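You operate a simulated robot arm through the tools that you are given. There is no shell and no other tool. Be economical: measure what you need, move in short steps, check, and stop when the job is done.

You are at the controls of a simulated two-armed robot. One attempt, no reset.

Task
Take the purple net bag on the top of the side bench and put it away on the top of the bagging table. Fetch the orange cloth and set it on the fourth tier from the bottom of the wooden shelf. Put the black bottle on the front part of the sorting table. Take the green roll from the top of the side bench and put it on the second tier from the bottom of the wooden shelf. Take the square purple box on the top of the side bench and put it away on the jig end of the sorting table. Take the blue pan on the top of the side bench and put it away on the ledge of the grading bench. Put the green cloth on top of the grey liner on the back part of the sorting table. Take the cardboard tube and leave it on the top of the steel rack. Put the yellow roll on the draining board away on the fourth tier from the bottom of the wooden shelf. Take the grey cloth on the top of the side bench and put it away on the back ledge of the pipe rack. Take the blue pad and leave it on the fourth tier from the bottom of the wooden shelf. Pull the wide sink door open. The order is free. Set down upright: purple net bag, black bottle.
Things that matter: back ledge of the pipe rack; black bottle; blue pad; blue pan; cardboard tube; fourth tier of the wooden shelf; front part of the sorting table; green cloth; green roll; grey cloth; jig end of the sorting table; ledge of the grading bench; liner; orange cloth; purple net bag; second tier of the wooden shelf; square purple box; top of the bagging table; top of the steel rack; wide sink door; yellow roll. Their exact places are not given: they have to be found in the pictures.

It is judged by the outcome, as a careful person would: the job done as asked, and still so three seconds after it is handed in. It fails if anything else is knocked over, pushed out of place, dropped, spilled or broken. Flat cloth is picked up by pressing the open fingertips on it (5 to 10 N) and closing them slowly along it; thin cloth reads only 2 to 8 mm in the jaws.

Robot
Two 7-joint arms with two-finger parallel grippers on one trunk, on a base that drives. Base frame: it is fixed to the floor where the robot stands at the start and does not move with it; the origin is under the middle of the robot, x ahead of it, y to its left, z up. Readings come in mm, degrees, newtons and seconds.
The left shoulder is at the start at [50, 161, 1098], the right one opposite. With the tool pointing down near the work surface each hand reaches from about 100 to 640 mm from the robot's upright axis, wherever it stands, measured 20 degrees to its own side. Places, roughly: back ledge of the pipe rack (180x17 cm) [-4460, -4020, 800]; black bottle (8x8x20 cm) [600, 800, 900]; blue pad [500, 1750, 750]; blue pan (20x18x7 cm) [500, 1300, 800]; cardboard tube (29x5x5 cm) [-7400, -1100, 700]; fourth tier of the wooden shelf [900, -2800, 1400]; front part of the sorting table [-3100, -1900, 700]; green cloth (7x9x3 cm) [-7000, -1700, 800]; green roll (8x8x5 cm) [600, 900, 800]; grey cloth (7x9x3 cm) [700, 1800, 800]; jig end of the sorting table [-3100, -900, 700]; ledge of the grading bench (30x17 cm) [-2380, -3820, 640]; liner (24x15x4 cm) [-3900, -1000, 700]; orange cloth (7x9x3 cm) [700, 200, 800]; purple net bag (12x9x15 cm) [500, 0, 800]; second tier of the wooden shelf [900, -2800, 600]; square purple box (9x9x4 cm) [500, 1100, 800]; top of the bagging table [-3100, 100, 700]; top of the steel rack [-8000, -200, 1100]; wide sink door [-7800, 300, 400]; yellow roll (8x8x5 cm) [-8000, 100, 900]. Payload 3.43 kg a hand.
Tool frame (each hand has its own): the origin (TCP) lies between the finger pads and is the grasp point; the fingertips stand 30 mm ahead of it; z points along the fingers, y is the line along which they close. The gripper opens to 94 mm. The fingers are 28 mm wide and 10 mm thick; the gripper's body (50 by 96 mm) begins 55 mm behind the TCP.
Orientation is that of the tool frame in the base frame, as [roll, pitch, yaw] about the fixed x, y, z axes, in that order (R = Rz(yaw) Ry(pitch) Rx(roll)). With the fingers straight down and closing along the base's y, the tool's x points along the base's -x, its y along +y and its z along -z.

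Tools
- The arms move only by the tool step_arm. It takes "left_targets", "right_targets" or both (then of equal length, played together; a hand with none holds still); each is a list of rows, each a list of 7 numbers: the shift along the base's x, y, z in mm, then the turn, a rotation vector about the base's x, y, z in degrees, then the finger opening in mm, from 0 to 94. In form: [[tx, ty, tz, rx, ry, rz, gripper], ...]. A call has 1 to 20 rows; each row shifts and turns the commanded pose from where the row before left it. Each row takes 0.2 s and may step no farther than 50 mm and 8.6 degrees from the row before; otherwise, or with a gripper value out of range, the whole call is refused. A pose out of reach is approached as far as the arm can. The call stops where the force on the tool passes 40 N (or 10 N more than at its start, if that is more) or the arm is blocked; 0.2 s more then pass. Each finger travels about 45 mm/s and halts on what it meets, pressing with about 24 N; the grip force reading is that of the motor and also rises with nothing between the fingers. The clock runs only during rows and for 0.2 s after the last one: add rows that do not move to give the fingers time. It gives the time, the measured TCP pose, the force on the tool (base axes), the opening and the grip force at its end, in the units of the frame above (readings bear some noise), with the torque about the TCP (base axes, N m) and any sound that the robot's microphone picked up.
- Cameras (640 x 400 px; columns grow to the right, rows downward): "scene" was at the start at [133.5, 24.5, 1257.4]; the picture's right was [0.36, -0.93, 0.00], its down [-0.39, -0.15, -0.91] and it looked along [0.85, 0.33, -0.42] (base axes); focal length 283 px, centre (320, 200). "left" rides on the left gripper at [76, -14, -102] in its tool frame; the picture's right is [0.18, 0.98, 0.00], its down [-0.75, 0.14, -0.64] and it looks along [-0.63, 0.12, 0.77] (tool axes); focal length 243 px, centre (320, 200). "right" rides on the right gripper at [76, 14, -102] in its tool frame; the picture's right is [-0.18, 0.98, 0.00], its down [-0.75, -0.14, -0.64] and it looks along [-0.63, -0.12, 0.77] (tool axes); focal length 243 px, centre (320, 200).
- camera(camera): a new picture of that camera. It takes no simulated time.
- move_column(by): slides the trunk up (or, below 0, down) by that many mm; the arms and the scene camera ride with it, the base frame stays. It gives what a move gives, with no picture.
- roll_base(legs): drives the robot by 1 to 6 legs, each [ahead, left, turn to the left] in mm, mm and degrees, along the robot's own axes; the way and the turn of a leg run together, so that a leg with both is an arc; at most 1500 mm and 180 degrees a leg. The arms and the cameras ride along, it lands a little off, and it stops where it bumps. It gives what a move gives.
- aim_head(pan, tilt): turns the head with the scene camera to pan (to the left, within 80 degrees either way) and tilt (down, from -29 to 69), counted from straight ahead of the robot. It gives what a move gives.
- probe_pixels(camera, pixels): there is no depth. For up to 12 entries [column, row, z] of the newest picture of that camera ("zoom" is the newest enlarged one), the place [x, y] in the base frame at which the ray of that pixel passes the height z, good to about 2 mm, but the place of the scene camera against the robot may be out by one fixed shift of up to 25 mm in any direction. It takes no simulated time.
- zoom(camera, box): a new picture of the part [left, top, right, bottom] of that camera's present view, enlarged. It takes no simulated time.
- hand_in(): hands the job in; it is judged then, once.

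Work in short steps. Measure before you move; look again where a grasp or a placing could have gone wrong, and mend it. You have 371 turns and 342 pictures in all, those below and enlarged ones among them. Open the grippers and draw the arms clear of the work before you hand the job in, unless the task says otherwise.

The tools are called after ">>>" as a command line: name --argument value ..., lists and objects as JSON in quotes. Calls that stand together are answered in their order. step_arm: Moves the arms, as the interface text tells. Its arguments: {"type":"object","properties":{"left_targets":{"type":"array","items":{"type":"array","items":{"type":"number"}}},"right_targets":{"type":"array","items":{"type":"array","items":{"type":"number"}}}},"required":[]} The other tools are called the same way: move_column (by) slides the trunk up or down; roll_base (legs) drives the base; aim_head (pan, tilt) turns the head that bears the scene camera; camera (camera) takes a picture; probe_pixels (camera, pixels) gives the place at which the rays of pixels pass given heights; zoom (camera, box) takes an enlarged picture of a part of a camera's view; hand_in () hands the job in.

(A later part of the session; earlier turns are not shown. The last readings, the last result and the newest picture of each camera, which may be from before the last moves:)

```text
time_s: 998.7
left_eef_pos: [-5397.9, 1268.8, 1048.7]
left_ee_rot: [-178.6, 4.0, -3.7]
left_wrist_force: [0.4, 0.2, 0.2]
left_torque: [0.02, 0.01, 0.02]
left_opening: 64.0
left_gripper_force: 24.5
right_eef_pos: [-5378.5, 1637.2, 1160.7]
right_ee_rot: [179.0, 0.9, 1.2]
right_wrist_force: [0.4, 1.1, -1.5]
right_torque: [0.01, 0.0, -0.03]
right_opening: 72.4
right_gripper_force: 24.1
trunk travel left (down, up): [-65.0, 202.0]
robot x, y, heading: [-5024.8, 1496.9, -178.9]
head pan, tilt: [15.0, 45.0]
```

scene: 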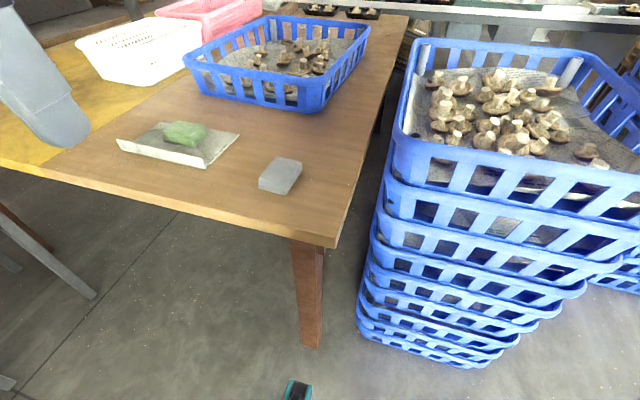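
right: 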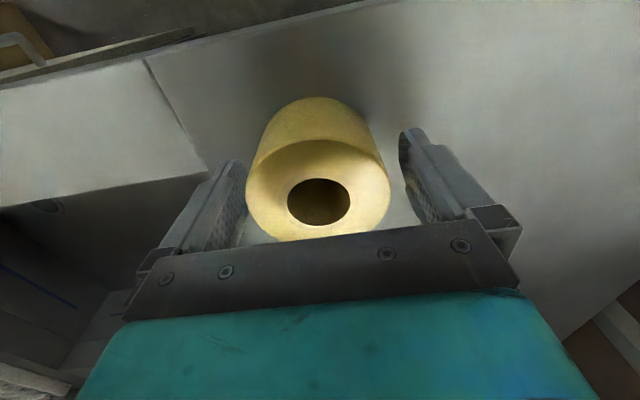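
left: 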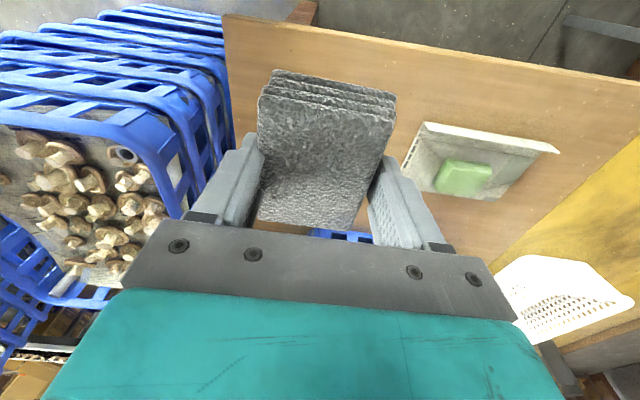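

I correct the heading and drive backward (east) at y≈1525 through the passage.

>>> roll_base --legs '[[0, -28, -1.1], [-600, 0, 0]]'

>>> roll_base --legs '[[-1000, 0, 0]]'

```text
time_s: 1002.6
left_eef_pos: [-4797.3, 1302.1, 1048.3]
left_ee_rot: [-178.7, 4.0, -4.5]
left_wrist_force: [0.1, 1.0, -0.9]
left_torque: [0.0, -0.03, 0.01]
left_opening: 63.8
left_gripper_force: 23.6
right_eef_pos: [-4773.0, 1670.5, 1159.8]
right_ee_rot: [179.0, 0.9, 0.4]
right_wrist_force: [0.1, -0.2, -1.1]
right_torque: [-0.01, -0.02, -0.01]
right_opening: 72.6
right_gripper_force: 23.9
trunk travel left (down, up): [-65.0, 202.0]
robot x, y, heading: [-4420.2, 1527.4, -179.8]
head pan, tilt: [15.0, 45.0]
```

```text
time_s: 1007.8
left_eef_pos: [-3786.0, 1310.7, 1047.8]
left_ee_rot: [-178.7, 3.9, -3.3]
left_wrist_force: [0.1, -0.3, 0.6]
left_torque: [-0.02, -0.04, 0.0]
left_opening: 63.9
left_gripper_force: 23.9
right_eef_pos: [-3770.1, 1678.8, 1160.1]
right_ee_rot: [179.0, 0.9, 1.7]
right_wrist_force: [0.6, 0.4, -0.9]
right_torque: [0.03, -0.01, 0.01]
right_opening: 72.4
right_gripper_force: 23.9
trunk travel left (down, up): [-65.0, 202.0]
robot x, y, heading: [-3414.8, 1541.4, -178.4]
head pan, tilt: [15.0, 45.0]
```

Clear so far. I continue out, turn to heading 0 and go to the wooden shelf with the yellow roll.

>>> roll_base --legs '[[-1400, 0, -1.5], [-500, 0, 0], [0, 0, 180], [0, -1500, 0], [0, -1500, 0], [0, -1400, 0]]'

>>> move_column --by 202

>>> roll_base --legs '[[1150, 0, 0]]'

>>> aim_head --pan 0 --tilt 0

>>> camera --camera "scene"

```text
time_s: 1062.2
left_eef_pos: [-1403.5, -2605.6, 1048.5]
left_ee_rot: [-178.6, 4.0, 168.8]
left_wrist_force: [-0.6, -0.2, -0.3]
left_torque: [0.05, -0.01, 0.02]
left_opening: 64.1
left_gripper_force: 24.6
right_eef_pos: [-1469.8, -2968.4, 1158.9]
right_ee_rot: [179.0, 0.9, 173.8]
right_wrist_force: [-0.4, 0.5, -2.3]
right_torque: [-0.01, -0.03, -0.01]
right_opening: 72.3
right_gripper_force: 23.9
trunk travel left (down, up): [-65.0, 202.0]
robot x, y, heading: [-1802.3, -2784.6, -6.5]
head pan, tilt: [15.0, 45.0]
```

```text
time_s: 1064.4
left_eef_pos: [-1403.4, -2605.8, 1249.3]
left_ee_rot: [-178.6, 4.0, 168.7]
left_wrist_force: [0.2, -0.3, -1.3]
left_torque: [0.03, 0.03, -0.04]
left_opening: 64.0
left_gripper_force: 23.9
right_eef_pos: [-1470.7, -2969.7, 1360.8]
right_ee_rot: [179.0, 0.7, 173.7]
right_wrist_force: [-0.1, 0.3, -0.3]
right_torque: [0.0, 0.02, -0.01]
right_opening: 72.5
right_gripper_force: 24.0
trunk travel left (down, up): [-267.0, 0.0]
robot x, y, heading: [-1804.4, -2785.8, -6.5]
head pan, tilt: [15.0, 45.0]
```

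```text
time_s: 1070.2
left_eef_pos: [-267.0, -2737.5, 1249.0]
left_ee_rot: [-178.7, 4.0, 168.5]
left_wrist_force: [0.5, 0.3, -0.5]
left_torque: [-0.03, 0.0, 0.0]
left_opening: 63.9
left_gripper_force: 24.3
right_eef_pos: [-337.2, -3098.2, 1362.2]
right_ee_rot: [178.9, 0.7, 173.6]
right_wrist_force: [0.2, -1.2, -1.5]
right_torque: [-0.01, 0.01, -0.03]
right_opening: 72.3
right_gripper_force: 23.8
trunk travel left (down, up): [-267.0, 0.0]
robot x, y, heading: [-673.0, -2918.5, -6.5]
head pan, tilt: [15.0, 45.0]
```

```text
time_s: 1071.3
left_eef_pos: [-268.8, -2737.7, 1249.9]
left_ee_rot: [-178.6, 4.1, 168.6]
left_wrist_force: [0.1, -0.3, -1.2]
left_torque: [0.01, 0.01, 0.0]
left_opening: 64.0
left_gripper_force: 24.3
right_eef_pos: [-336.0, -3100.3, 1361.3]
right_ee_rot: [179.1, 0.9, 173.6]
right_wrist_force: [0.9, 1.0, -1.5]
right_torque: [-0.01, -0.03, -0.01]
right_opening: 72.3
right_gripper_force: 24.3
trunk travel left (down, up): [-267.0, 0.0]
robot x, y, heading: [-670.9, -2916.2, -6.5]
head pan, tilt: [0.0, 0.0]
```

```text
91 pictures are left
```

scene: 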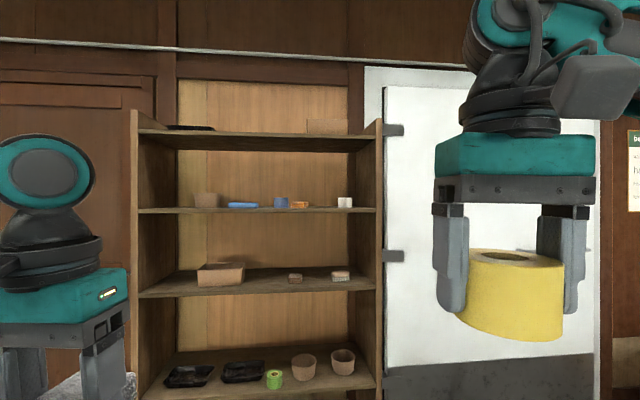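

Tier 4: free gap at the left of the pot (cols 143–193, y≈−2376). I line the right hand up with it.

>>> roll_base --legs '[[0, 0, 6.5], [0, 690, 0], [620, 0, 0]]'

>>> step_arm --right_targets '[[10, 0, 30, 0, 0, 0, 40], [10, 0, 30, 0, 0, 0, 40], [10, 0, 30, 0, 0, 0, 40], [10, 0, 15, 0, -5, 0, 40], [10, 0, 0, 0, -5, 0, 40], [0, 0, 0, 0, 0, 0, 40]]'

>>> aim_head --pan -10 --tilt 0

>>> camera --camera "scene"

>>> camera --camera "right"

```text
time_s: 1081.5
left_eef_pos: [324.8, -2001.4, 1250.8]
left_ee_rot: [-178.6, 4.1, 174.9]
left_wrist_force: [-0.2, -0.9, -0.4]
left_torque: [0.0, 0.05, 0.01]
left_opening: 63.8
left_gripper_force: 24.1
right_eef_pos: [298.5, -2368.7, 1360.3]
right_ee_rot: [178.9, 0.9, -180.0]
right_wrist_force: [0.8, 0.0, -1.2]
right_torque: [-0.01, 0.04, -0.01]
right_opening: 72.5
right_gripper_force: 23.6
trunk travel left (down, up): [-267.0, 0.0]
robot x, y, heading: [-54.5, -2220.0, -0.1]
head pan, tilt: [0.0, 0.0]
```

```text
time_s: 1082.8
left_eef_pos: [325.6, -2001.2, 1249.1]
left_ee_rot: [-178.6, 4.1, 175.1]
left_wrist_force: [0.4, -0.8, 0.2]
left_torque: [-0.03, 0.01, 0.01]
left_opening: 64.1
left_gripper_force: 24.2
right_eef_pos: [349.1, -2369.4, 1466.9]
right_ee_rot: [179.0, 10.9, 179.9]
right_wrist_force: [-0.4, -0.3, -1.4]
right_torque: [0.0, -0.03, -0.01]
right_opening: 72.6
right_gripper_force: 23.8
trunk travel left (down, up): [-267.0, 0.0]
robot x, y, heading: [-57.3, -2224.7, 0.0]
head pan, tilt: [0.0, 0.0]
```

```text
time_s: 1083.6
left_eef_pos: [324.7, -2000.6, 1251.7]
left_ee_rot: [-178.6, 4.0, 175.0]
left_wrist_force: [-0.5, -0.9, -1.0]
left_torque: [0.02, 0.0, 0.03]
left_opening: 64.1
left_gripper_force: 24.2
right_eef_pos: [348.8, -2369.6, 1466.6]
right_ee_rot: [179.0, 10.9, -180.0]
right_wrist_force: [-0.5, -0.4, -1.2]
right_torque: [-0.02, 0.0, 0.02]
right_opening: 72.3
right_gripper_force: 23.9
trunk travel left (down, up): [-267.0, 0.0]
robot x, y, heading: [-54.0, -2224.0, -0.2]
head pan, tilt: [-10.0, 0.0]
```

```text
90 pictures are left
```

scene: 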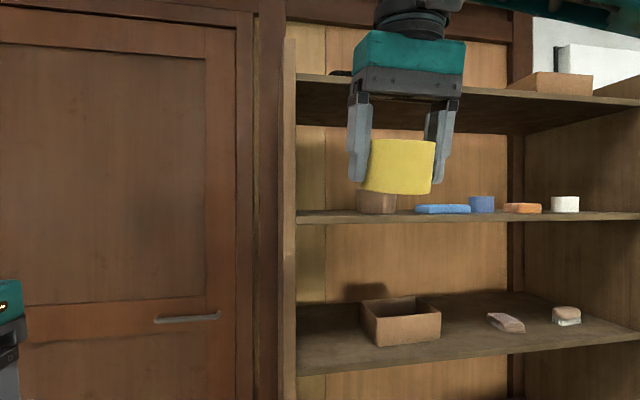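

```text
89 pictures are left
```

right: 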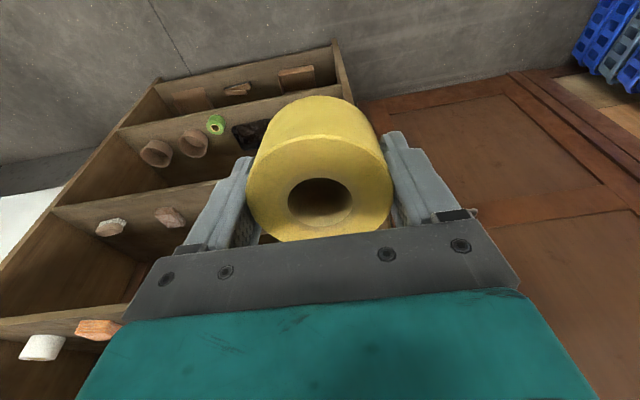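

Gap centre y≈−2382. I shift 12 mm and drive in 440 mm.

>>> roll_base --legs '[[0, -12, 0], [430, 0, 0]]'

>>> camera --camera "right"

>>> camera --camera "scene"

```text
time_s: 1086.6
left_eef_pos: [750.5, -2006.9, 1249.5]
left_ee_rot: [-178.6, 4.0, 175.8]
left_wrist_force: [0.6, 0.1, 0.6]
left_torque: [0.01, -0.01, -0.03]
left_opening: 64.1
left_gripper_force: 23.8
right_eef_pos: [780.2, -2375.4, 1465.1]
right_ee_rot: [179.0, 10.9, -179.2]
right_wrist_force: [-0.1, 0.6, -1.9]
right_torque: [-0.03, 0.0, 0.03]
right_opening: 72.5
right_gripper_force: 24.1
trunk travel left (down, up): [-267.0, 0.0]
robot x, y, heading: [375.8, -2234.4, 0.7]
head pan, tilt: [-10.0, 0.0]
```

```text
88 pictures are left
```

right: 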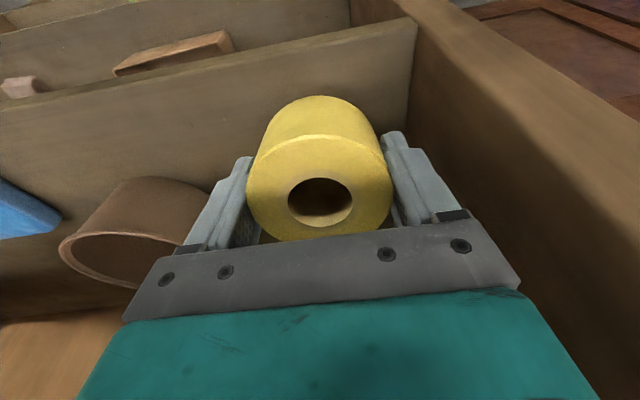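

```text
87 pictures are left
```

scene: 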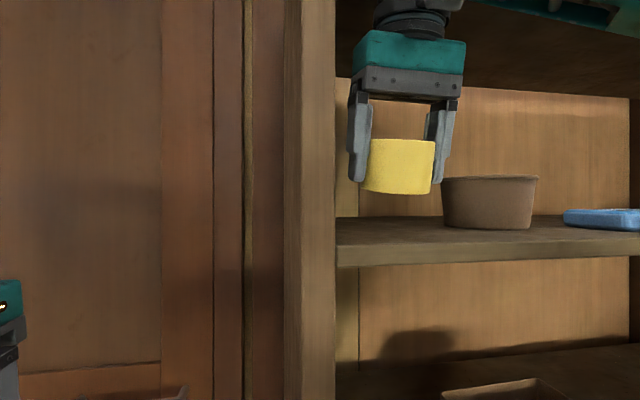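

Well placed between panel and pot. I extend 25 mm, level the hand and lower to contact.

>>> step_arm --right_targets '[[13, -2, -10, 0, 4, 0, 40], [12, 0, -12, 0, 4, 0, 40], [0, 0, -10, 0, 0, 0, 40], [0, 0, -6, 0, 0, 0, 40], [0, 0, -4, 0, 0, 0, 40], [0, 0, -4, 0, 0, 0, 40], [0, 0, -4, 0, 0, 0, 40], [0, 0, -4, 0, 0, 0, 40], [0, 0, -4, 0, 0, 0, 40], [0, 0, -4, 0, 0, 0, 40]]'

>>> camera --camera "scene"

```text
time_s: 1088.7
left_eef_pos: [749.9, -2005.1, 1249.6]
left_ee_rot: [-178.6, 4.0, 175.9]
left_wrist_force: [0.0, -0.2, -1.0]
left_torque: [0.0, 0.01, -0.02]
left_opening: 63.9
left_gripper_force: 23.8
right_eef_pos: [803.2, -2376.1, 1412.3]
right_ee_rot: [178.5, 3.7, -179.2]
right_wrist_force: [2.1, 2.4, 11.0]
right_torque: [-0.39, 0.19, 0.04]
right_opening: 72.9
right_gripper_force: 23.8
trunk travel left (down, up): [-267.0, 0.0]
robot x, y, heading: [375.4, -2233.8, 0.6]
head pan, tilt: [-10.0, 0.0]
stopped in row 10 (right hand): the force on the tool passed its limit at 47 N (the readings are from after the stop); the commanded pose is now the measured one
```

```text
86 pictures are left
```

scene: 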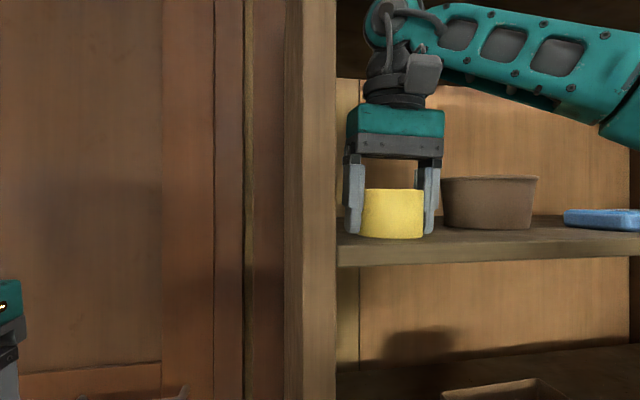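

Resting. I open, rise, and back out.

>>> step_arm --right_targets '[[0, 0, 1, 0, 0, 0, 76], [0, 0, 0, 0, 0, 0, 82], [0, 0, 0, 0, 0, 0, 86], [0, 0, 10, 0, 0, 0, 86], [0, 0, 15, 0, -3, 0, 86], [0, 0, 15, 0, -4, 0, 86], [0, 0, 12, 0, 0, 0, 86], [0, 0, 0, 0, 0, 0, 86]]'

>>> camera --camera "right"

```text
time_s: 1090.5
left_eef_pos: [749.9, -2006.0, 1249.8]
left_ee_rot: [-178.6, 4.0, 175.8]
left_wrist_force: [-0.5, -0.5, 0.3]
left_torque: [0.01, 0.01, -0.01]
left_opening: 63.8
left_gripper_force: 24.6
right_eef_pos: [802.7, -2378.7, 1463.8]
right_ee_rot: [178.7, 10.5, -179.2]
right_wrist_force: [-0.6, -0.4, -0.2]
right_torque: [-0.02, 0.02, 0.02]
right_opening: 86.0
right_gripper_force: 0.0
trunk travel left (down, up): [-267.0, 0.0]
robot x, y, heading: [370.7, -2234.1, 0.6]
head pan, tilt: [-10.0, 0.0]
```

```text
85 pictures are left
```

right: 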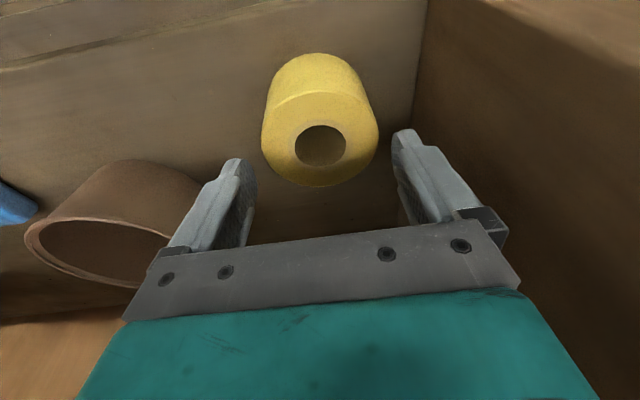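

Yellow roll placed. Last: the grey cloth on the pipe rack's back ledge. I back out and go round the south side to find it.

>>> roll_base --legs '[[-620, 0, 0], [0, 0, -180], [0, 1400, 0], [0, 1200, 0], [900, 0, 0]]'

>>> aim_head --pan 0 --tilt 12

>>> camera --camera "scene"

```text
time_s: 1128.2
left_eef_pos: [-1691.5, -4960.6, 1249.4]
left_ee_rot: [-178.6, 4.0, -9.7]
left_wrist_force: [-0.5, -0.3, -1.0]
left_torque: [0.0, 0.01, -0.01]
left_opening: 64.2
left_gripper_force: 24.4
right_eef_pos: [-1709.5, -4586.0, 1461.9]
right_ee_rot: [178.8, 10.5, -4.7]
right_wrist_force: [-0.3, -0.2, 0.4]
right_torque: [0.0, -0.03, -0.01]
right_opening: 85.8
right_gripper_force: 0.2
trunk travel left (down, up): [-267.0, 0.0]
robot x, y, heading: [-1295.8, -4771.9, 175.3]
head pan, tilt: [-10.0, 0.0]
```

```text
time_s: 1129.0
left_eef_pos: [-1692.3, -4961.6, 1250.2]
left_ee_rot: [-178.6, 4.1, -9.7]
left_wrist_force: [-0.1, 0.4, -0.2]
left_torque: [0.03, -0.01, 0.02]
left_opening: 63.9
left_gripper_force: 24.3
right_eef_pos: [-1708.5, -4585.7, 1462.2]
right_ee_rot: [178.8, 10.5, -4.7]
right_wrist_force: [0.3, 0.0, -0.1]
right_torque: [0.03, 0.03, 0.02]
right_opening: 86.1
right_gripper_force: 0.1
trunk travel left (down, up): [-267.0, 0.0]
robot x, y, heading: [-1296.0, -4774.5, 175.1]
head pan, tilt: [0.0, 12.0]
```

```text
84 pictures are left
```

scene: 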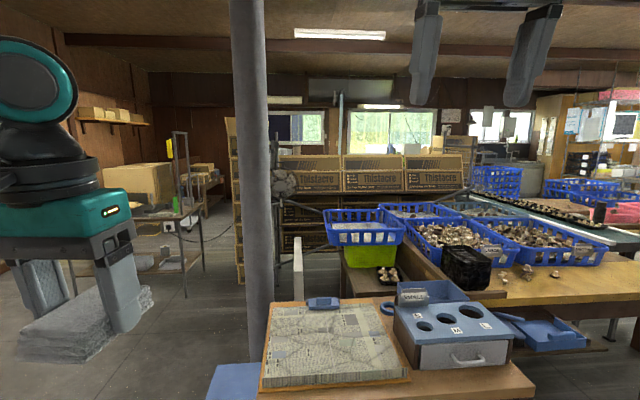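

The rack with the "Thistacre" boxes is at (300–470,150–230). I zoom in.

>>> zoom --camera "scene" --box '[90, 110, 490, 300]'

```text
1.60 times, centred on (290, 205) of scene
```

zoom: 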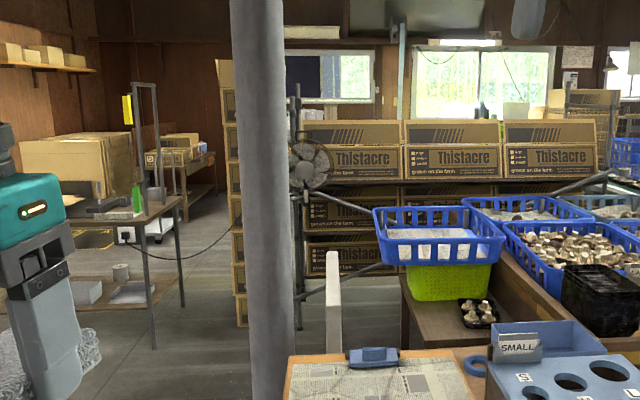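

I move along the corridor left of the post to see the rack from closer.

>>> roll_base --legs '[[0, 560, 4.7], [1300, 0, 0]]'

>>> aim_head --pan -25 --tilt 15

>>> camera --camera "scene"

>>> aim_head --pan 10 --tilt 15

>>> camera --camera "scene"

```text
time_s: 1131.2
left_eef_pos: [-1698.4, -5099.5, 1250.8]
left_ee_rot: [-178.6, 4.0, -8.5]
left_wrist_force: [0.1, -0.1, -0.3]
left_torque: [0.02, 0.03, -0.01]
left_opening: 63.8
left_gripper_force: 24.2
right_eef_pos: [-1723.5, -4725.9, 1462.1]
right_ee_rot: [178.8, 10.5, -3.3]
right_wrist_force: [-0.6, -0.9, -0.3]
right_torque: [-0.02, 0.0, 0.01]
right_opening: 86.2
right_gripper_force: 0.0
trunk travel left (down, up): [-267.0, 0.0]
robot x, y, heading: [-1305.4, -4901.2, 176.5]
head pan, tilt: [0.0, 12.0]
stopped in leg 1: the robot was blocked; the commanded pose is now the measured one
```

```text
time_s: 1132.1
left_eef_pos: [-1698.9, -5098.2, 1249.9]
left_ee_rot: [-178.6, 4.0, -8.5]
left_wrist_force: [0.0, -0.4, -0.3]
left_torque: [0.01, -0.04, -0.02]
left_opening: 63.9
left_gripper_force: 24.0
right_eef_pos: [-1723.4, -4725.5, 1464.2]
right_ee_rot: [178.8, 10.5, -3.5]
right_wrist_force: [0.7, 0.2, -0.9]
right_torque: [0.03, 0.0, 0.03]
right_opening: 86.0
right_gripper_force: 0.1
trunk travel left (down, up): [-267.0, 0.0]
robot x, y, heading: [-1307.8, -4899.1, 176.6]
head pan, tilt: [-25.0, 15.0]
```

```text
82 pictures are left
```

scene: 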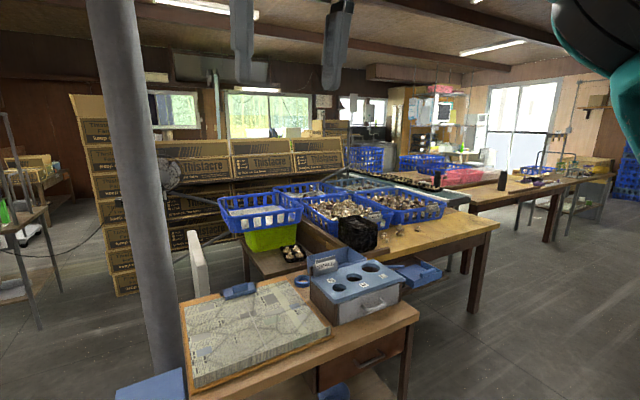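

```text
time_s: 1133.2
left_eef_pos: [-1698.2, -5099.1, 1250.5]
left_ee_rot: [-178.5, 4.1, -8.6]
left_wrist_force: [-0.6, -0.5, -0.9]
left_torque: [0.0, -0.01, 0.0]
left_opening: 64.1
left_gripper_force: 24.0
right_eef_pos: [-1723.1, -4724.8, 1461.8]
right_ee_rot: [178.7, 10.4, -3.5]
right_wrist_force: [0.2, 0.3, 0.2]
right_torque: [0.0, 0.03, 0.0]
right_opening: 85.9
right_gripper_force: 0.1
trunk travel left (down, up): [-267.0, 0.0]
robot x, y, heading: [-1307.4, -4898.0, 176.3]
head pan, tilt: [10.0, 15.0]
```

```text
81 pictures are left
```

scene: 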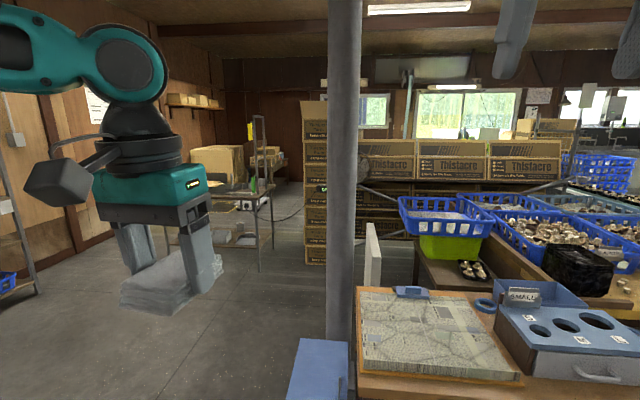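

I bumped the low wooden bench on my left. I look down-left to map it and the blue box.

>>> aim_head --pan 45 --tilt 40

>>> camera --camera "scene"

>>> aim_head --pan 10 --tilt 40

>>> camera --camera "scene"

```text
time_s: 1134.2
left_eef_pos: [-1699.0, -5099.8, 1249.4]
left_ee_rot: [-178.6, 3.9, -8.4]
left_wrist_force: [-0.4, 1.1, 0.1]
left_torque: [-0.01, 0.0, -0.02]
left_opening: 63.9
left_gripper_force: 24.0
right_eef_pos: [-1723.2, -4727.3, 1463.6]
right_ee_rot: [178.7, 10.5, -3.5]
right_wrist_force: [0.1, -0.5, -0.4]
right_torque: [0.0, 0.0, -0.03]
right_opening: 85.7
right_gripper_force: 0.1
trunk travel left (down, up): [-267.0, 0.0]
robot x, y, heading: [-1305.4, -4897.5, 176.2]
head pan, tilt: [45.0, 40.0]
```

```text
80 pictures are left
```

scene: 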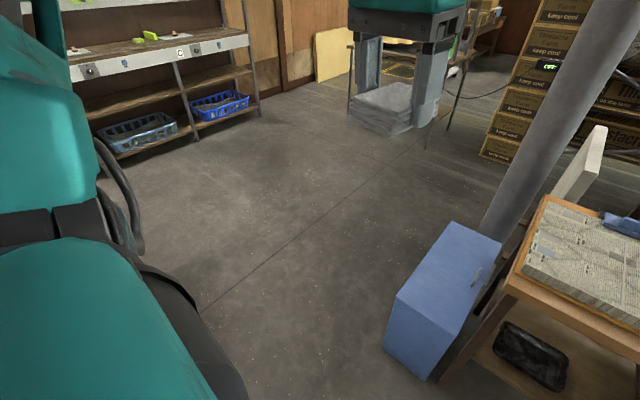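

```text
time_s: 1135.2
left_eef_pos: [-1697.8, -5099.6, 1251.3]
left_ee_rot: [-178.6, 4.0, -8.6]
left_wrist_force: [-0.2, 0.4, 0.1]
left_torque: [-0.01, 0.0, 0.0]
left_opening: 63.9
left_gripper_force: 23.8
right_eef_pos: [-1723.4, -4726.1, 1463.8]
right_ee_rot: [178.8, 10.4, -3.5]
right_wrist_force: [0.9, 0.4, -0.4]
right_torque: [-0.02, 0.0, 0.0]
right_opening: 85.9
right_gripper_force: 0.1
trunk travel left (down, up): [-267.0, 0.0]
robot x, y, heading: [-1304.7, -4902.1, 176.3]
head pan, tilt: [10.0, 40.0]
```

```text
79 pictures are left
```

scene: 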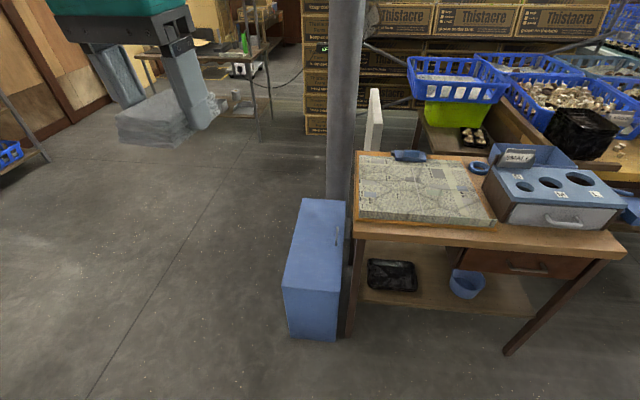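

The floor ahead-left is open; the blue box's left side is at y≈−5133. I go forward, then left to y≈−5640, then along the corridor.

>>> roll_base --legs '[[0, -40, 3.7], [370, 0, 0], [0, 780, 0], [1350, 0, 0]]'

>>> aim_head --pan -45 --tilt 15

>>> camera --camera "scene"

>>> aim_head --pan -5 --tilt 15

>>> camera --camera "scene"

```text
time_s: 1140.6
left_eef_pos: [-2055.3, -5272.5, 1251.0]
left_ee_rot: [-178.6, 3.9, -4.6]
left_wrist_force: [-0.7, 0.1, -0.9]
left_torque: [0.01, -0.01, 0.03]
left_opening: 64.0
left_gripper_force: 23.8
right_eef_pos: [-2106.9, -4902.7, 1463.7]
right_ee_rot: [178.9, 10.5, 0.5]
right_wrist_force: [-0.2, -0.4, -0.7]
right_torque: [0.04, 0.0, -0.01]
right_opening: 86.0
right_gripper_force: 0.1
trunk travel left (down, up): [-267.0, 0.0]
robot x, y, heading: [-1681.1, -5043.1, -179.8]
head pan, tilt: [10.0, 40.0]
stopped in leg 3: the robot was blocked; the commanded pose is now the measured one
```

```text
time_s: 1141.9
left_eef_pos: [-2055.4, -5272.0, 1249.7]
left_ee_rot: [-178.6, 4.0, -4.5]
left_wrist_force: [0.0, -1.7, 0.3]
left_torque: [0.0, 0.0, 0.01]
left_opening: 63.9
left_gripper_force: 24.1
right_eef_pos: [-2106.3, -4901.6, 1463.3]
right_ee_rot: [178.8, 10.4, 0.5]
right_wrist_force: [-0.1, 0.4, -0.1]
right_torque: [-0.03, 0.03, -0.02]
right_opening: 86.1
right_gripper_force: 0.0
trunk travel left (down, up): [-267.0, 0.0]
robot x, y, heading: [-1677.4, -5043.0, -179.7]
head pan, tilt: [-45.0, 15.0]
```

```text
78 pictures are left
```

scene: 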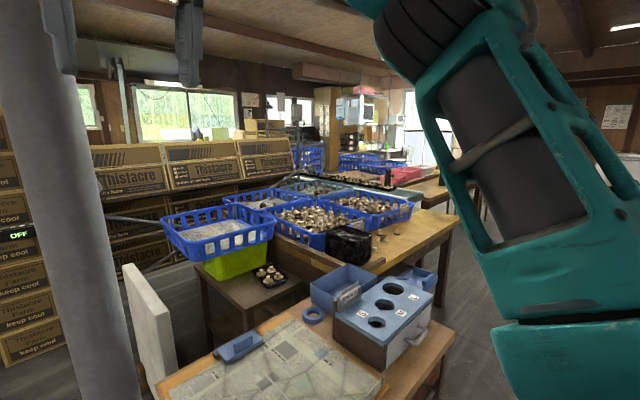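

```text
time_s: 1142.9
left_eef_pos: [-2054.3, -5271.8, 1249.8]
left_ee_rot: [-178.5, 4.1, -4.6]
left_wrist_force: [-0.1, 0.2, -0.4]
left_torque: [0.02, -0.01, 0.0]
left_opening: 64.0
left_gripper_force: 23.5
right_eef_pos: [-2105.3, -4900.3, 1462.8]
right_ee_rot: [178.8, 10.5, 0.5]
right_wrist_force: [0.6, 0.5, 0.0]
right_torque: [-0.02, 0.02, -0.03]
right_opening: 86.0
right_gripper_force: 0.0
trunk travel left (down, up): [-267.0, 0.0]
robot x, y, heading: [-1676.2, -5049.5, -179.9]
head pan, tilt: [-5.0, 15.0]
```

```text
77 pictures are left
```

scene: 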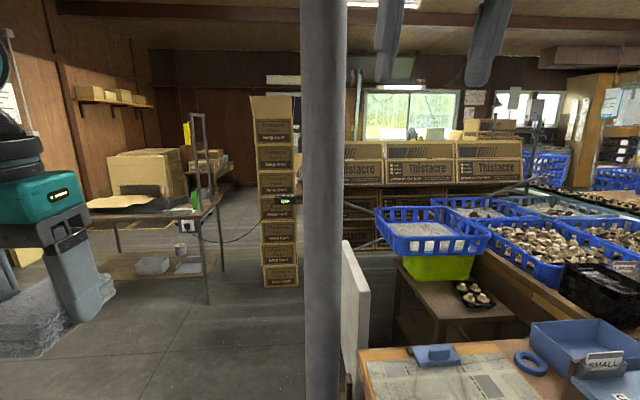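

Blocked again; I look left-down to see the bench.

>>> aim_head --pan 80 --tilt 45

>>> camera --camera "scene"

>>> camera --camera "left"

```text
time_s: 1144.5
left_eef_pos: [-2055.5, -5272.5, 1250.9]
left_ee_rot: [-178.6, 3.9, -4.6]
left_wrist_force: [-0.2, 0.6, -0.3]
left_torque: [0.02, 0.03, 0.01]
left_opening: 64.0
left_gripper_force: 23.6
right_eef_pos: [-2106.0, -4901.0, 1463.1]
right_ee_rot: [178.8, 10.5, 0.5]
right_wrist_force: [0.4, -0.4, 0.2]
right_torque: [0.0, 0.03, 0.03]
right_opening: 86.4
right_gripper_force: 0.0
trunk travel left (down, up): [-267.0, 0.0]
robot x, y, heading: [-1677.3, -5046.6, -179.7]
head pan, tilt: [80.0, 45.0]
```

```text
76 pictures are left
```

scene: 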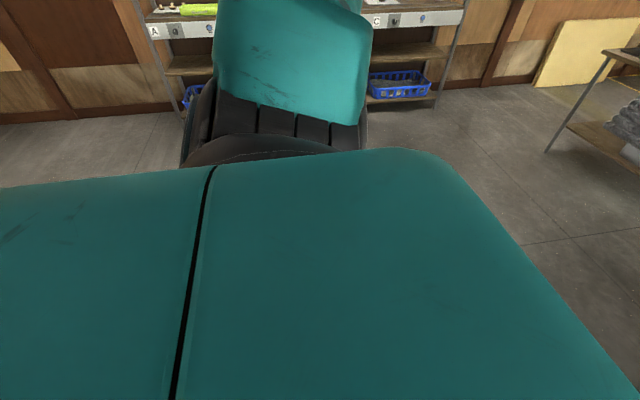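

```text
75 pictures are left
```

left: 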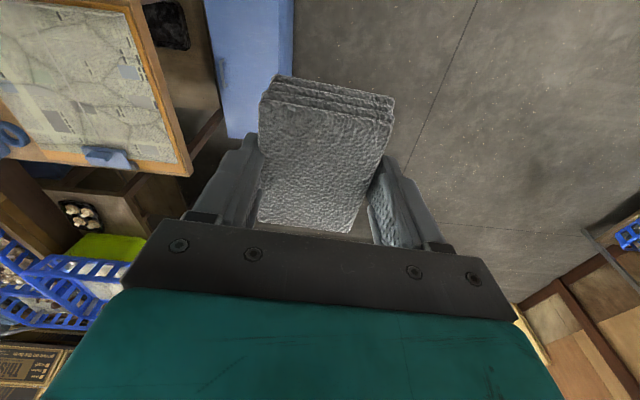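

I move back right and turn left to view the bench properly.

>>> roll_base --legs '[[0, -260, 0], [0, 0, 60]]'

>>> aim_head --pan 45 --tilt 45

>>> camera --camera "scene"

>>> aim_head --pan 0 --tilt 40

>>> camera --camera "scene"

```text
time_s: 1150.0
left_eef_pos: [-1677.0, -5226.9, 1250.1]
left_ee_rot: [-178.8, 4.0, 54.8]
left_wrist_force: [0.3, -0.5, -1.0]
left_torque: [-0.01, 0.01, -0.02]
left_opening: 64.0
left_gripper_force: 23.7
right_eef_pos: [-2021.5, -5081.5, 1462.4]
right_ee_rot: [178.9, 10.5, 59.9]
right_wrist_force: [1.1, -0.9, -0.8]
right_torque: [0.0, 0.0, -0.01]
right_opening: 86.0
right_gripper_force: 0.1
trunk travel left (down, up): [-267.0, 0.0]
robot x, y, heading: [-1678.5, -4784.6, -120.3]
head pan, tilt: [80.0, 45.0]
```

```text
time_s: 1151.0
left_eef_pos: [-1677.8, -5226.0, 1250.4]
left_ee_rot: [-178.6, 4.0, 54.8]
left_wrist_force: [0.1, 0.4, 0.2]
left_torque: [0.0, 0.04, -0.03]
left_opening: 63.8
left_gripper_force: 24.1
right_eef_pos: [-2022.6, -5082.3, 1461.4]
right_ee_rot: [178.9, 10.5, 59.9]
right_wrist_force: [0.2, 0.1, 0.0]
right_torque: [-0.01, 0.04, 0.01]
right_opening: 86.2
right_gripper_force: 0.0
trunk travel left (down, up): [-267.0, 0.0]
robot x, y, heading: [-1679.4, -4791.2, -120.6]
head pan, tilt: [45.0, 45.0]
```

```text
74 pictures are left
```

scene: 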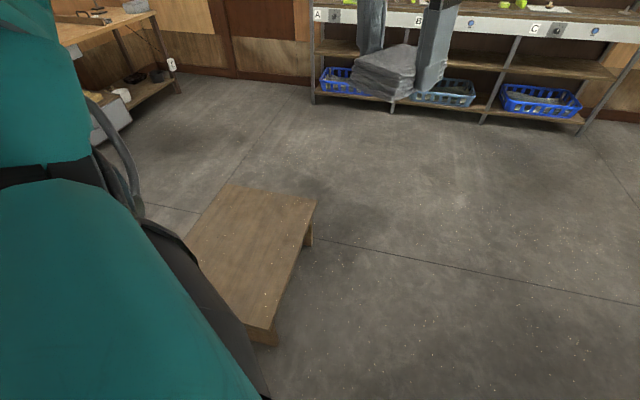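

```text
time_s: 1152.2
left_eef_pos: [-1678.6, -5227.2, 1251.1]
left_ee_rot: [-178.6, 4.0, 54.8]
left_wrist_force: [1.0, -0.3, 0.5]
left_torque: [-0.01, 0.01, -0.04]
left_opening: 63.8
left_gripper_force: 24.9
right_eef_pos: [-2023.5, -5082.4, 1462.8]
right_ee_rot: [178.8, 10.6, 59.8]
right_wrist_force: [-0.7, -0.1, 0.7]
right_torque: [0.02, 0.01, 0.05]
right_opening: 86.1
right_gripper_force: 0.0
trunk travel left (down, up): [-267.0, 0.0]
robot x, y, heading: [-1679.6, -4790.0, -120.6]
head pan, tilt: [0.0, 40.0]
```

```text
73 pictures are left
```

scene: 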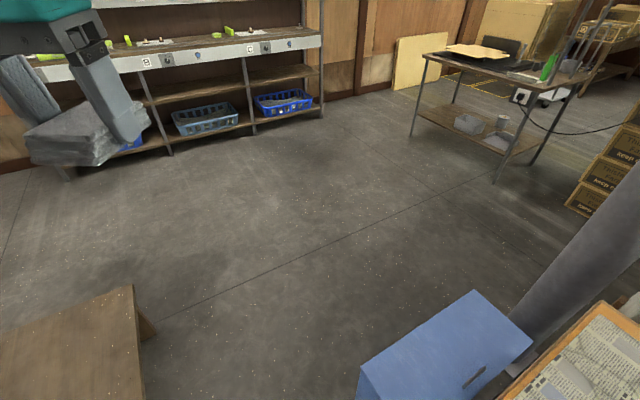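

The bench occupies x −1495…−1200, y −5220…−5874. I go around its east and south sides, then west along y≈−6290, and north again to see the rack's front.

>>> roll_base --legs '[[0, 0, -59.4], [-880, 0, 0], [0, 1500, 0], [1300, 0, 0], [1150, 0, 0]]'

>>> aim_head --pan -30 --tilt 12

>>> camera --camera "scene"

```text
time_s: 1162.3
left_eef_pos: [-1156.9, -5150.5, 1248.9]
left_ee_rot: [-178.6, 4.0, -3.4]
left_wrist_force: [0.0, -0.3, -0.1]
left_torque: [-0.04, 0.0, 0.01]
left_opening: 63.9
left_gripper_force: 23.9
right_eef_pos: [-1214.7, -4781.0, 1462.3]
right_ee_rot: [178.9, 10.3, 1.9]
right_wrist_force: [-0.2, -1.2, -0.3]
right_torque: [-0.01, -0.03, -0.03]
right_opening: 86.2
right_gripper_force: 0.0
trunk travel left (down, up): [-267.0, 0.0]
robot x, y, heading: [-780.6, -4917.6, -178.6]
head pan, tilt: [0.0, 40.0]
stopped in leg 3: the robot was blocked; the commanded pose is now the measured one
```

```text
time_s: 1163.3
left_eef_pos: [-1156.3, -5150.6, 1251.1]
left_ee_rot: [-178.5, 3.9, -3.4]
left_wrist_force: [1.3, 0.0, -0.4]
left_torque: [-0.01, -0.01, 0.01]
left_opening: 63.9
left_gripper_force: 24.3
right_eef_pos: [-1216.1, -4781.3, 1461.8]
right_ee_rot: [178.9, 10.5, 1.7]
right_wrist_force: [0.0, 0.2, -1.0]
right_torque: [-0.01, 0.01, -0.01]
right_opening: 85.9
right_gripper_force: 0.1
trunk travel left (down, up): [-267.0, 0.0]
robot x, y, heading: [-782.7, -4917.5, -178.1]
head pan, tilt: [-30.0, 12.0]
```

```text
72 pictures are left
```

scene: 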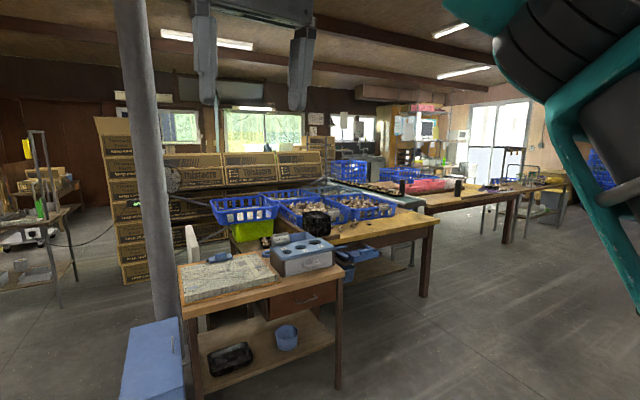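

The bench extends this way too. I go further east around it.

>>> roll_base --legs '[[0, -50, -1.5], [-600, 0, 0], [0, 1450, 0], [1500, 0, 0], [1350, 0, 0]]'

>>> aim_head --pan -40 --tilt 12

>>> camera --camera "scene"

```text
time_s: 1193.2
left_eef_pos: [-3395.8, -6550.4, 1250.3]
left_ee_rot: [-178.5, 4.0, -4.1]
left_wrist_force: [0.0, -0.6, -0.6]
left_torque: [-0.01, -0.02, -0.01]
left_opening: 63.9
left_gripper_force: 24.1
right_eef_pos: [-3447.7, -6180.5, 1461.2]
right_ee_rot: [178.9, 10.3, 1.0]
right_wrist_force: [0.8, -0.1, -0.4]
right_torque: [0.01, 0.0, 0.0]
right_opening: 85.5
right_gripper_force: 0.0
trunk travel left (down, up): [-267.0, 0.0]
robot x, y, heading: [-3019.3, -6323.9, -179.3]
head pan, tilt: [-30.0, 12.0]
```

```text
time_s: 1193.9
left_eef_pos: [-3395.2, -6550.9, 1250.7]
left_ee_rot: [-178.6, 4.0, -4.1]
left_wrist_force: [0.6, 0.6, 0.3]
left_torque: [0.01, -0.01, -0.03]
left_opening: 63.8
left_gripper_force: 24.1
right_eef_pos: [-3448.8, -6180.3, 1463.2]
right_ee_rot: [179.0, 10.3, 1.1]
right_wrist_force: [0.7, 0.5, -0.6]
right_torque: [-0.01, -0.01, -0.02]
right_opening: 85.8
right_gripper_force: 0.0
trunk travel left (down, up): [-267.0, 0.0]
robot x, y, heading: [-3018.4, -6324.2, -179.3]
head pan, tilt: [-40.0, 12.0]
```

```text
71 pictures are left
```

scene: 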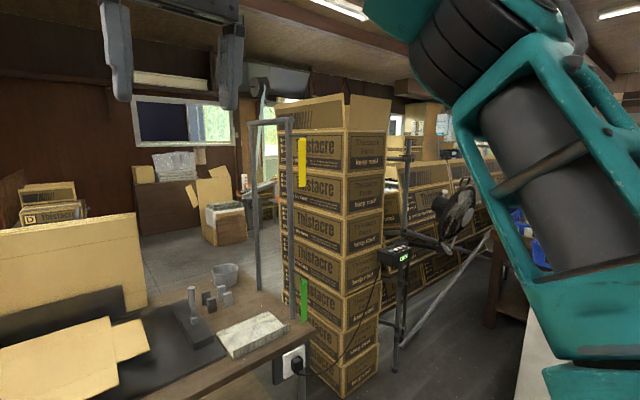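

I see the rack's end beyond the carton stack. I look ahead and left for a way behind it.

>>> aim_head --pan 15 --tilt 20

>>> camera --camera "scene"

```text
time_s: 1195.1
left_eef_pos: [-3395.3, -6550.5, 1249.7]
left_ee_rot: [-178.5, 4.0, -4.1]
left_wrist_force: [0.1, -0.8, -0.4]
left_torque: [0.03, 0.0, 0.04]
left_opening: 63.6
left_gripper_force: 23.7
right_eef_pos: [-3448.9, -6180.3, 1462.9]
right_ee_rot: [178.9, 10.4, 1.0]
right_wrist_force: [0.6, 0.6, 0.1]
right_torque: [0.0, 0.01, 0.01]
right_opening: 86.0
right_gripper_force: 0.1
trunk travel left (down, up): [-267.0, 0.0]
robot x, y, heading: [-3019.6, -6326.3, -179.2]
head pan, tilt: [15.0, 20.0]
```

```text
70 pictures are left
```

scene: 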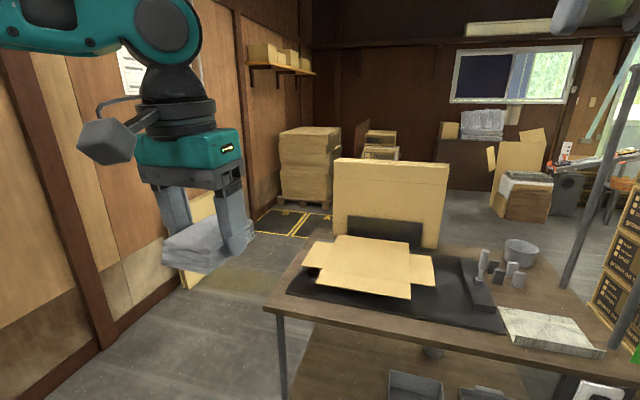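

There is a wide corridor left of the steel table (y −6670…−7900) leading behind the rack. I take it.

>>> roll_base --legs '[[0, 920, -0.8], [1500, 0, 0], [800, 0, 0], [0, -700, 0]]'

>>> aim_head --pan -70 --tilt 15

>>> camera --camera "scene"

```text
time_s: 1201.9
left_eef_pos: [-3392.1, -7352.3, 1251.6]
left_ee_rot: [-179.1, 4.0, -5.5]
left_wrist_force: [0.5, 0.0, 0.3]
left_torque: [-0.01, -0.02, -0.02]
left_opening: 64.0
left_gripper_force: 23.6
right_eef_pos: [-3441.5, -6985.6, 1463.6]
right_ee_rot: [178.9, 10.5, 0.2]
right_wrist_force: [0.6, 0.6, 0.2]
right_torque: [-0.02, 0.0, 0.0]
right_opening: 86.0
right_gripper_force: 0.1
trunk travel left (down, up): [-267.0, 0.0]
robot x, y, heading: [-3017.4, -7134.1, 179.7]
head pan, tilt: [15.0, 20.0]
stopped in leg 1: the robot was blocked; the commanded pose is now the measured one
```

```text
time_s: 1203.5
left_eef_pos: [-3391.8, -7352.0, 1251.2]
left_ee_rot: [-179.1, 3.9, -5.4]
left_wrist_force: [-0.3, 0.5, -0.3]
left_torque: [0.02, 0.0, 0.01]
left_opening: 63.8
left_gripper_force: 23.8
right_eef_pos: [-3441.0, -6983.4, 1462.5]
right_ee_rot: [178.9, 10.5, 0.4]
right_wrist_force: [-0.1, 0.0, 0.0]
right_torque: [0.0, -0.01, -0.01]
right_opening: 85.9
right_gripper_force: 0.1
trunk travel left (down, up): [-267.0, 0.0]
robot x, y, heading: [-3015.8, -7132.2, 179.6]
head pan, tilt: [-70.0, 15.0]
```

```text
69 pictures are left
```

scene: 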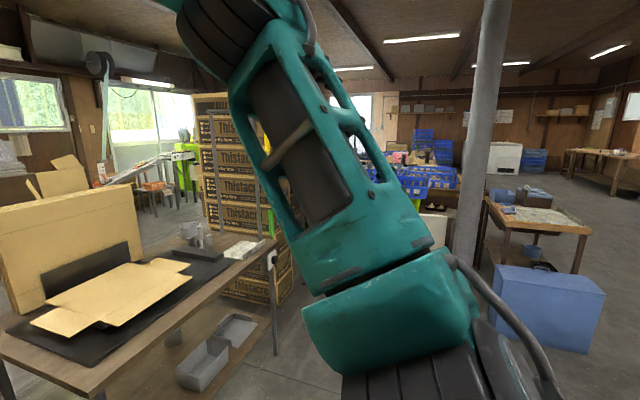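

The left elbow met the wall rack. I shift 45 mm right and drive forward along y≈−7090.

>>> roll_base --legs '[[0, -45, 0.2], [800, 0, 0]]'

>>> roll_base --legs '[[1450, 0, 0]]'

```text
time_s: 1205.6
left_eef_pos: [-3454.6, -7302.5, 1258.2]
left_ee_rot: [-179.8, 4.9, -5.7]
left_wrist_force: [0.5, 0.2, -1.6]
left_torque: [0.05, -0.01, -0.02]
left_opening: 63.7
left_gripper_force: 24.3
right_eef_pos: [-3506.5, -6934.8, 1463.7]
right_ee_rot: [178.5, 10.9, 0.7]
right_wrist_force: [-0.4, -1.1, 0.3]
right_torque: [-0.05, 0.0, -0.03]
right_opening: 86.1
right_gripper_force: 0.1
trunk travel left (down, up): [-267.0, 0.0]
robot x, y, heading: [-3086.9, -7085.3, -179.7]
head pan, tilt: [-70.0, 15.0]
stopped in leg 2: the robot was blocked; the commanded pose is now the measured one
```

```text
time_s: 1206.4
left_eef_pos: [-3456.0, -7302.5, 1258.5]
left_ee_rot: [-179.9, 5.3, -5.4]
left_wrist_force: [0.8, -0.6, 0.0]
left_torque: [0.0, 0.0, -0.03]
left_opening: 63.7
left_gripper_force: 23.9
right_eef_pos: [-3509.1, -6936.0, 1464.1]
right_ee_rot: [178.6, 10.8, 0.8]
right_wrist_force: [0.4, 0.5, 0.0]
right_torque: [0.02, -0.01, 0.0]
right_opening: 86.0
right_gripper_force: 0.2
trunk travel left (down, up): [-267.0, 0.0]
robot x, y, heading: [-3090.7, -7082.2, -179.3]
head pan, tilt: [-70.0, 15.0]
stopped in leg 1: the robot was blocked; the commanded pose is now the measured one
```

The elbows stick out too far. I back up, stretch both arms forward to narrow the robot, and retry a bit further right.

>>> roll_base --legs '[[-120, 0, 0]]'

>>> step_arm --left_targets '[[-35, 10, 0, 0, 0, 0, 20], [-35, 10, 0, 0, 0, 0, 20], [-35, 10, 0, 0, 0, 0, 20], [-35, 10, 0, 0, 0, 0, 20], [-35, 10, 0, 0, 0, 0, 20], [-35, 0, 0, 0, 0, 0, 20], [0, 0, 0, 0, 0, 0, 20]]' --right_targets '[[-35, 0, -20, 0, 0, 0, 86], [-35, 0, -20, 0, 0, 0, 86], [-35, 0, -20, 0, 0, 0, 86], [-35, 0, -20, 0, 0, 0, 86], [-35, 0, -20, 0, 0, 0, 86], [0, 0, 0, 0, 0, 0, 86], [0, 0, 0, 0, 0, 0, 86]]'

>>> aim_head --pan 10 --tilt 25

>>> camera --camera "scene"

```text
time_s: 1207.7
left_eef_pos: [-3344.5, -7307.5, 1253.2]
left_ee_rot: [-179.3, 4.6, -5.5]
left_wrist_force: [-0.3, -0.3, -0.5]
left_torque: [-0.02, 0.02, 0.01]
left_opening: 64.0
left_gripper_force: 23.7
right_eef_pos: [-3398.8, -6941.7, 1461.7]
right_ee_rot: [179.0, 10.4, 0.9]
right_wrist_force: [-0.1, -1.1, 0.1]
right_torque: [-0.01, 0.03, -0.05]
right_opening: 85.8
right_gripper_force: 0.0
trunk travel left (down, up): [-267.0, 0.0]
robot x, y, heading: [-2973.3, -7083.6, -179.7]
head pan, tilt: [-70.0, 15.0]
```

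```text
time_s: 1209.3
left_eef_pos: [-3492.0, -7285.2, 1258.1]
left_ee_rot: [-179.8, 4.8, -5.5]
left_wrist_force: [0.3, -0.8, -0.7]
left_torque: [0.01, -0.01, -0.02]
left_opening: 64.0
left_gripper_force: 23.7
left hand out of reach, approached as far as the arm can: row 4, 5, 6
right_eef_pos: [-3557.8, -6935.4, 1366.5]
right_ee_rot: [178.7, 10.6, 0.7]
right_wrist_force: [-1.1, 0.4, -0.1]
right_torque: [0.02, 0.0, -0.01]
right_opening: 86.1
right_gripper_force: 0.0
right hand out of reach, approached as far as the arm can: row 5
trunk travel left (down, up): [-267.0, 0.0]
robot x, y, heading: [-2967.1, -7087.8, -179.8]
head pan, tilt: [-70.0, 15.0]
```

```text
time_s: 1210.8
left_eef_pos: [-3492.5, -7284.9, 1258.6]
left_ee_rot: [-179.6, 4.8, -5.5]
left_wrist_force: [-0.8, -0.5, -0.7]
left_torque: [0.01, 0.01, 0.01]
left_opening: 64.0
left_gripper_force: 24.1
right_eef_pos: [-3557.3, -6936.0, 1365.7]
right_ee_rot: [178.7, 10.7, 0.8]
right_wrist_force: [0.3, 0.6, 0.1]
right_torque: [-0.02, -0.02, -0.01]
right_opening: 85.9
right_gripper_force: 0.1
trunk travel left (down, up): [-267.0, 0.0]
robot x, y, heading: [-2974.6, -7083.2, -179.6]
head pan, tilt: [10.0, 25.0]
```

```text
68 pictures are left
```

scene: 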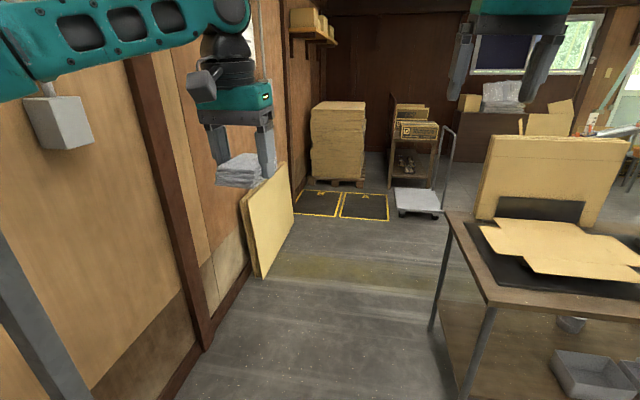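

The corridor beyond is wide; only the wall rack's end post is in the way. I pass it at y≈−6975, then shift left and continue.

>>> roll_base --legs '[[0, -115, 0], [490, 0, 0], [0, 260, 0], [1500, 0, 0], [200, 0, 0]]'

```text
time_s: 1217.4
left_eef_pos: [-3981.8, -7426.7, 1254.6]
left_ee_rot: [-179.3, 4.6, -5.2]
left_wrist_force: [-0.2, -0.7, -0.1]
left_torque: [-0.03, -0.02, -0.01]
left_opening: 63.8
left_gripper_force: 23.9
right_eef_pos: [-4051.4, -7077.5, 1363.3]
right_ee_rot: [179.0, 10.4, 1.1]
right_wrist_force: [0.7, 0.7, -1.2]
right_torque: [-0.03, -0.02, 0.0]
right_opening: 86.0
right_gripper_force: 0.1
trunk travel left (down, up): [-267.0, 0.0]
robot x, y, heading: [-3462.2, -7216.0, -179.5]
head pan, tilt: [10.0, 25.0]
stopped in leg 3: the robot was blocked; the commanded pose is now the measured one
```

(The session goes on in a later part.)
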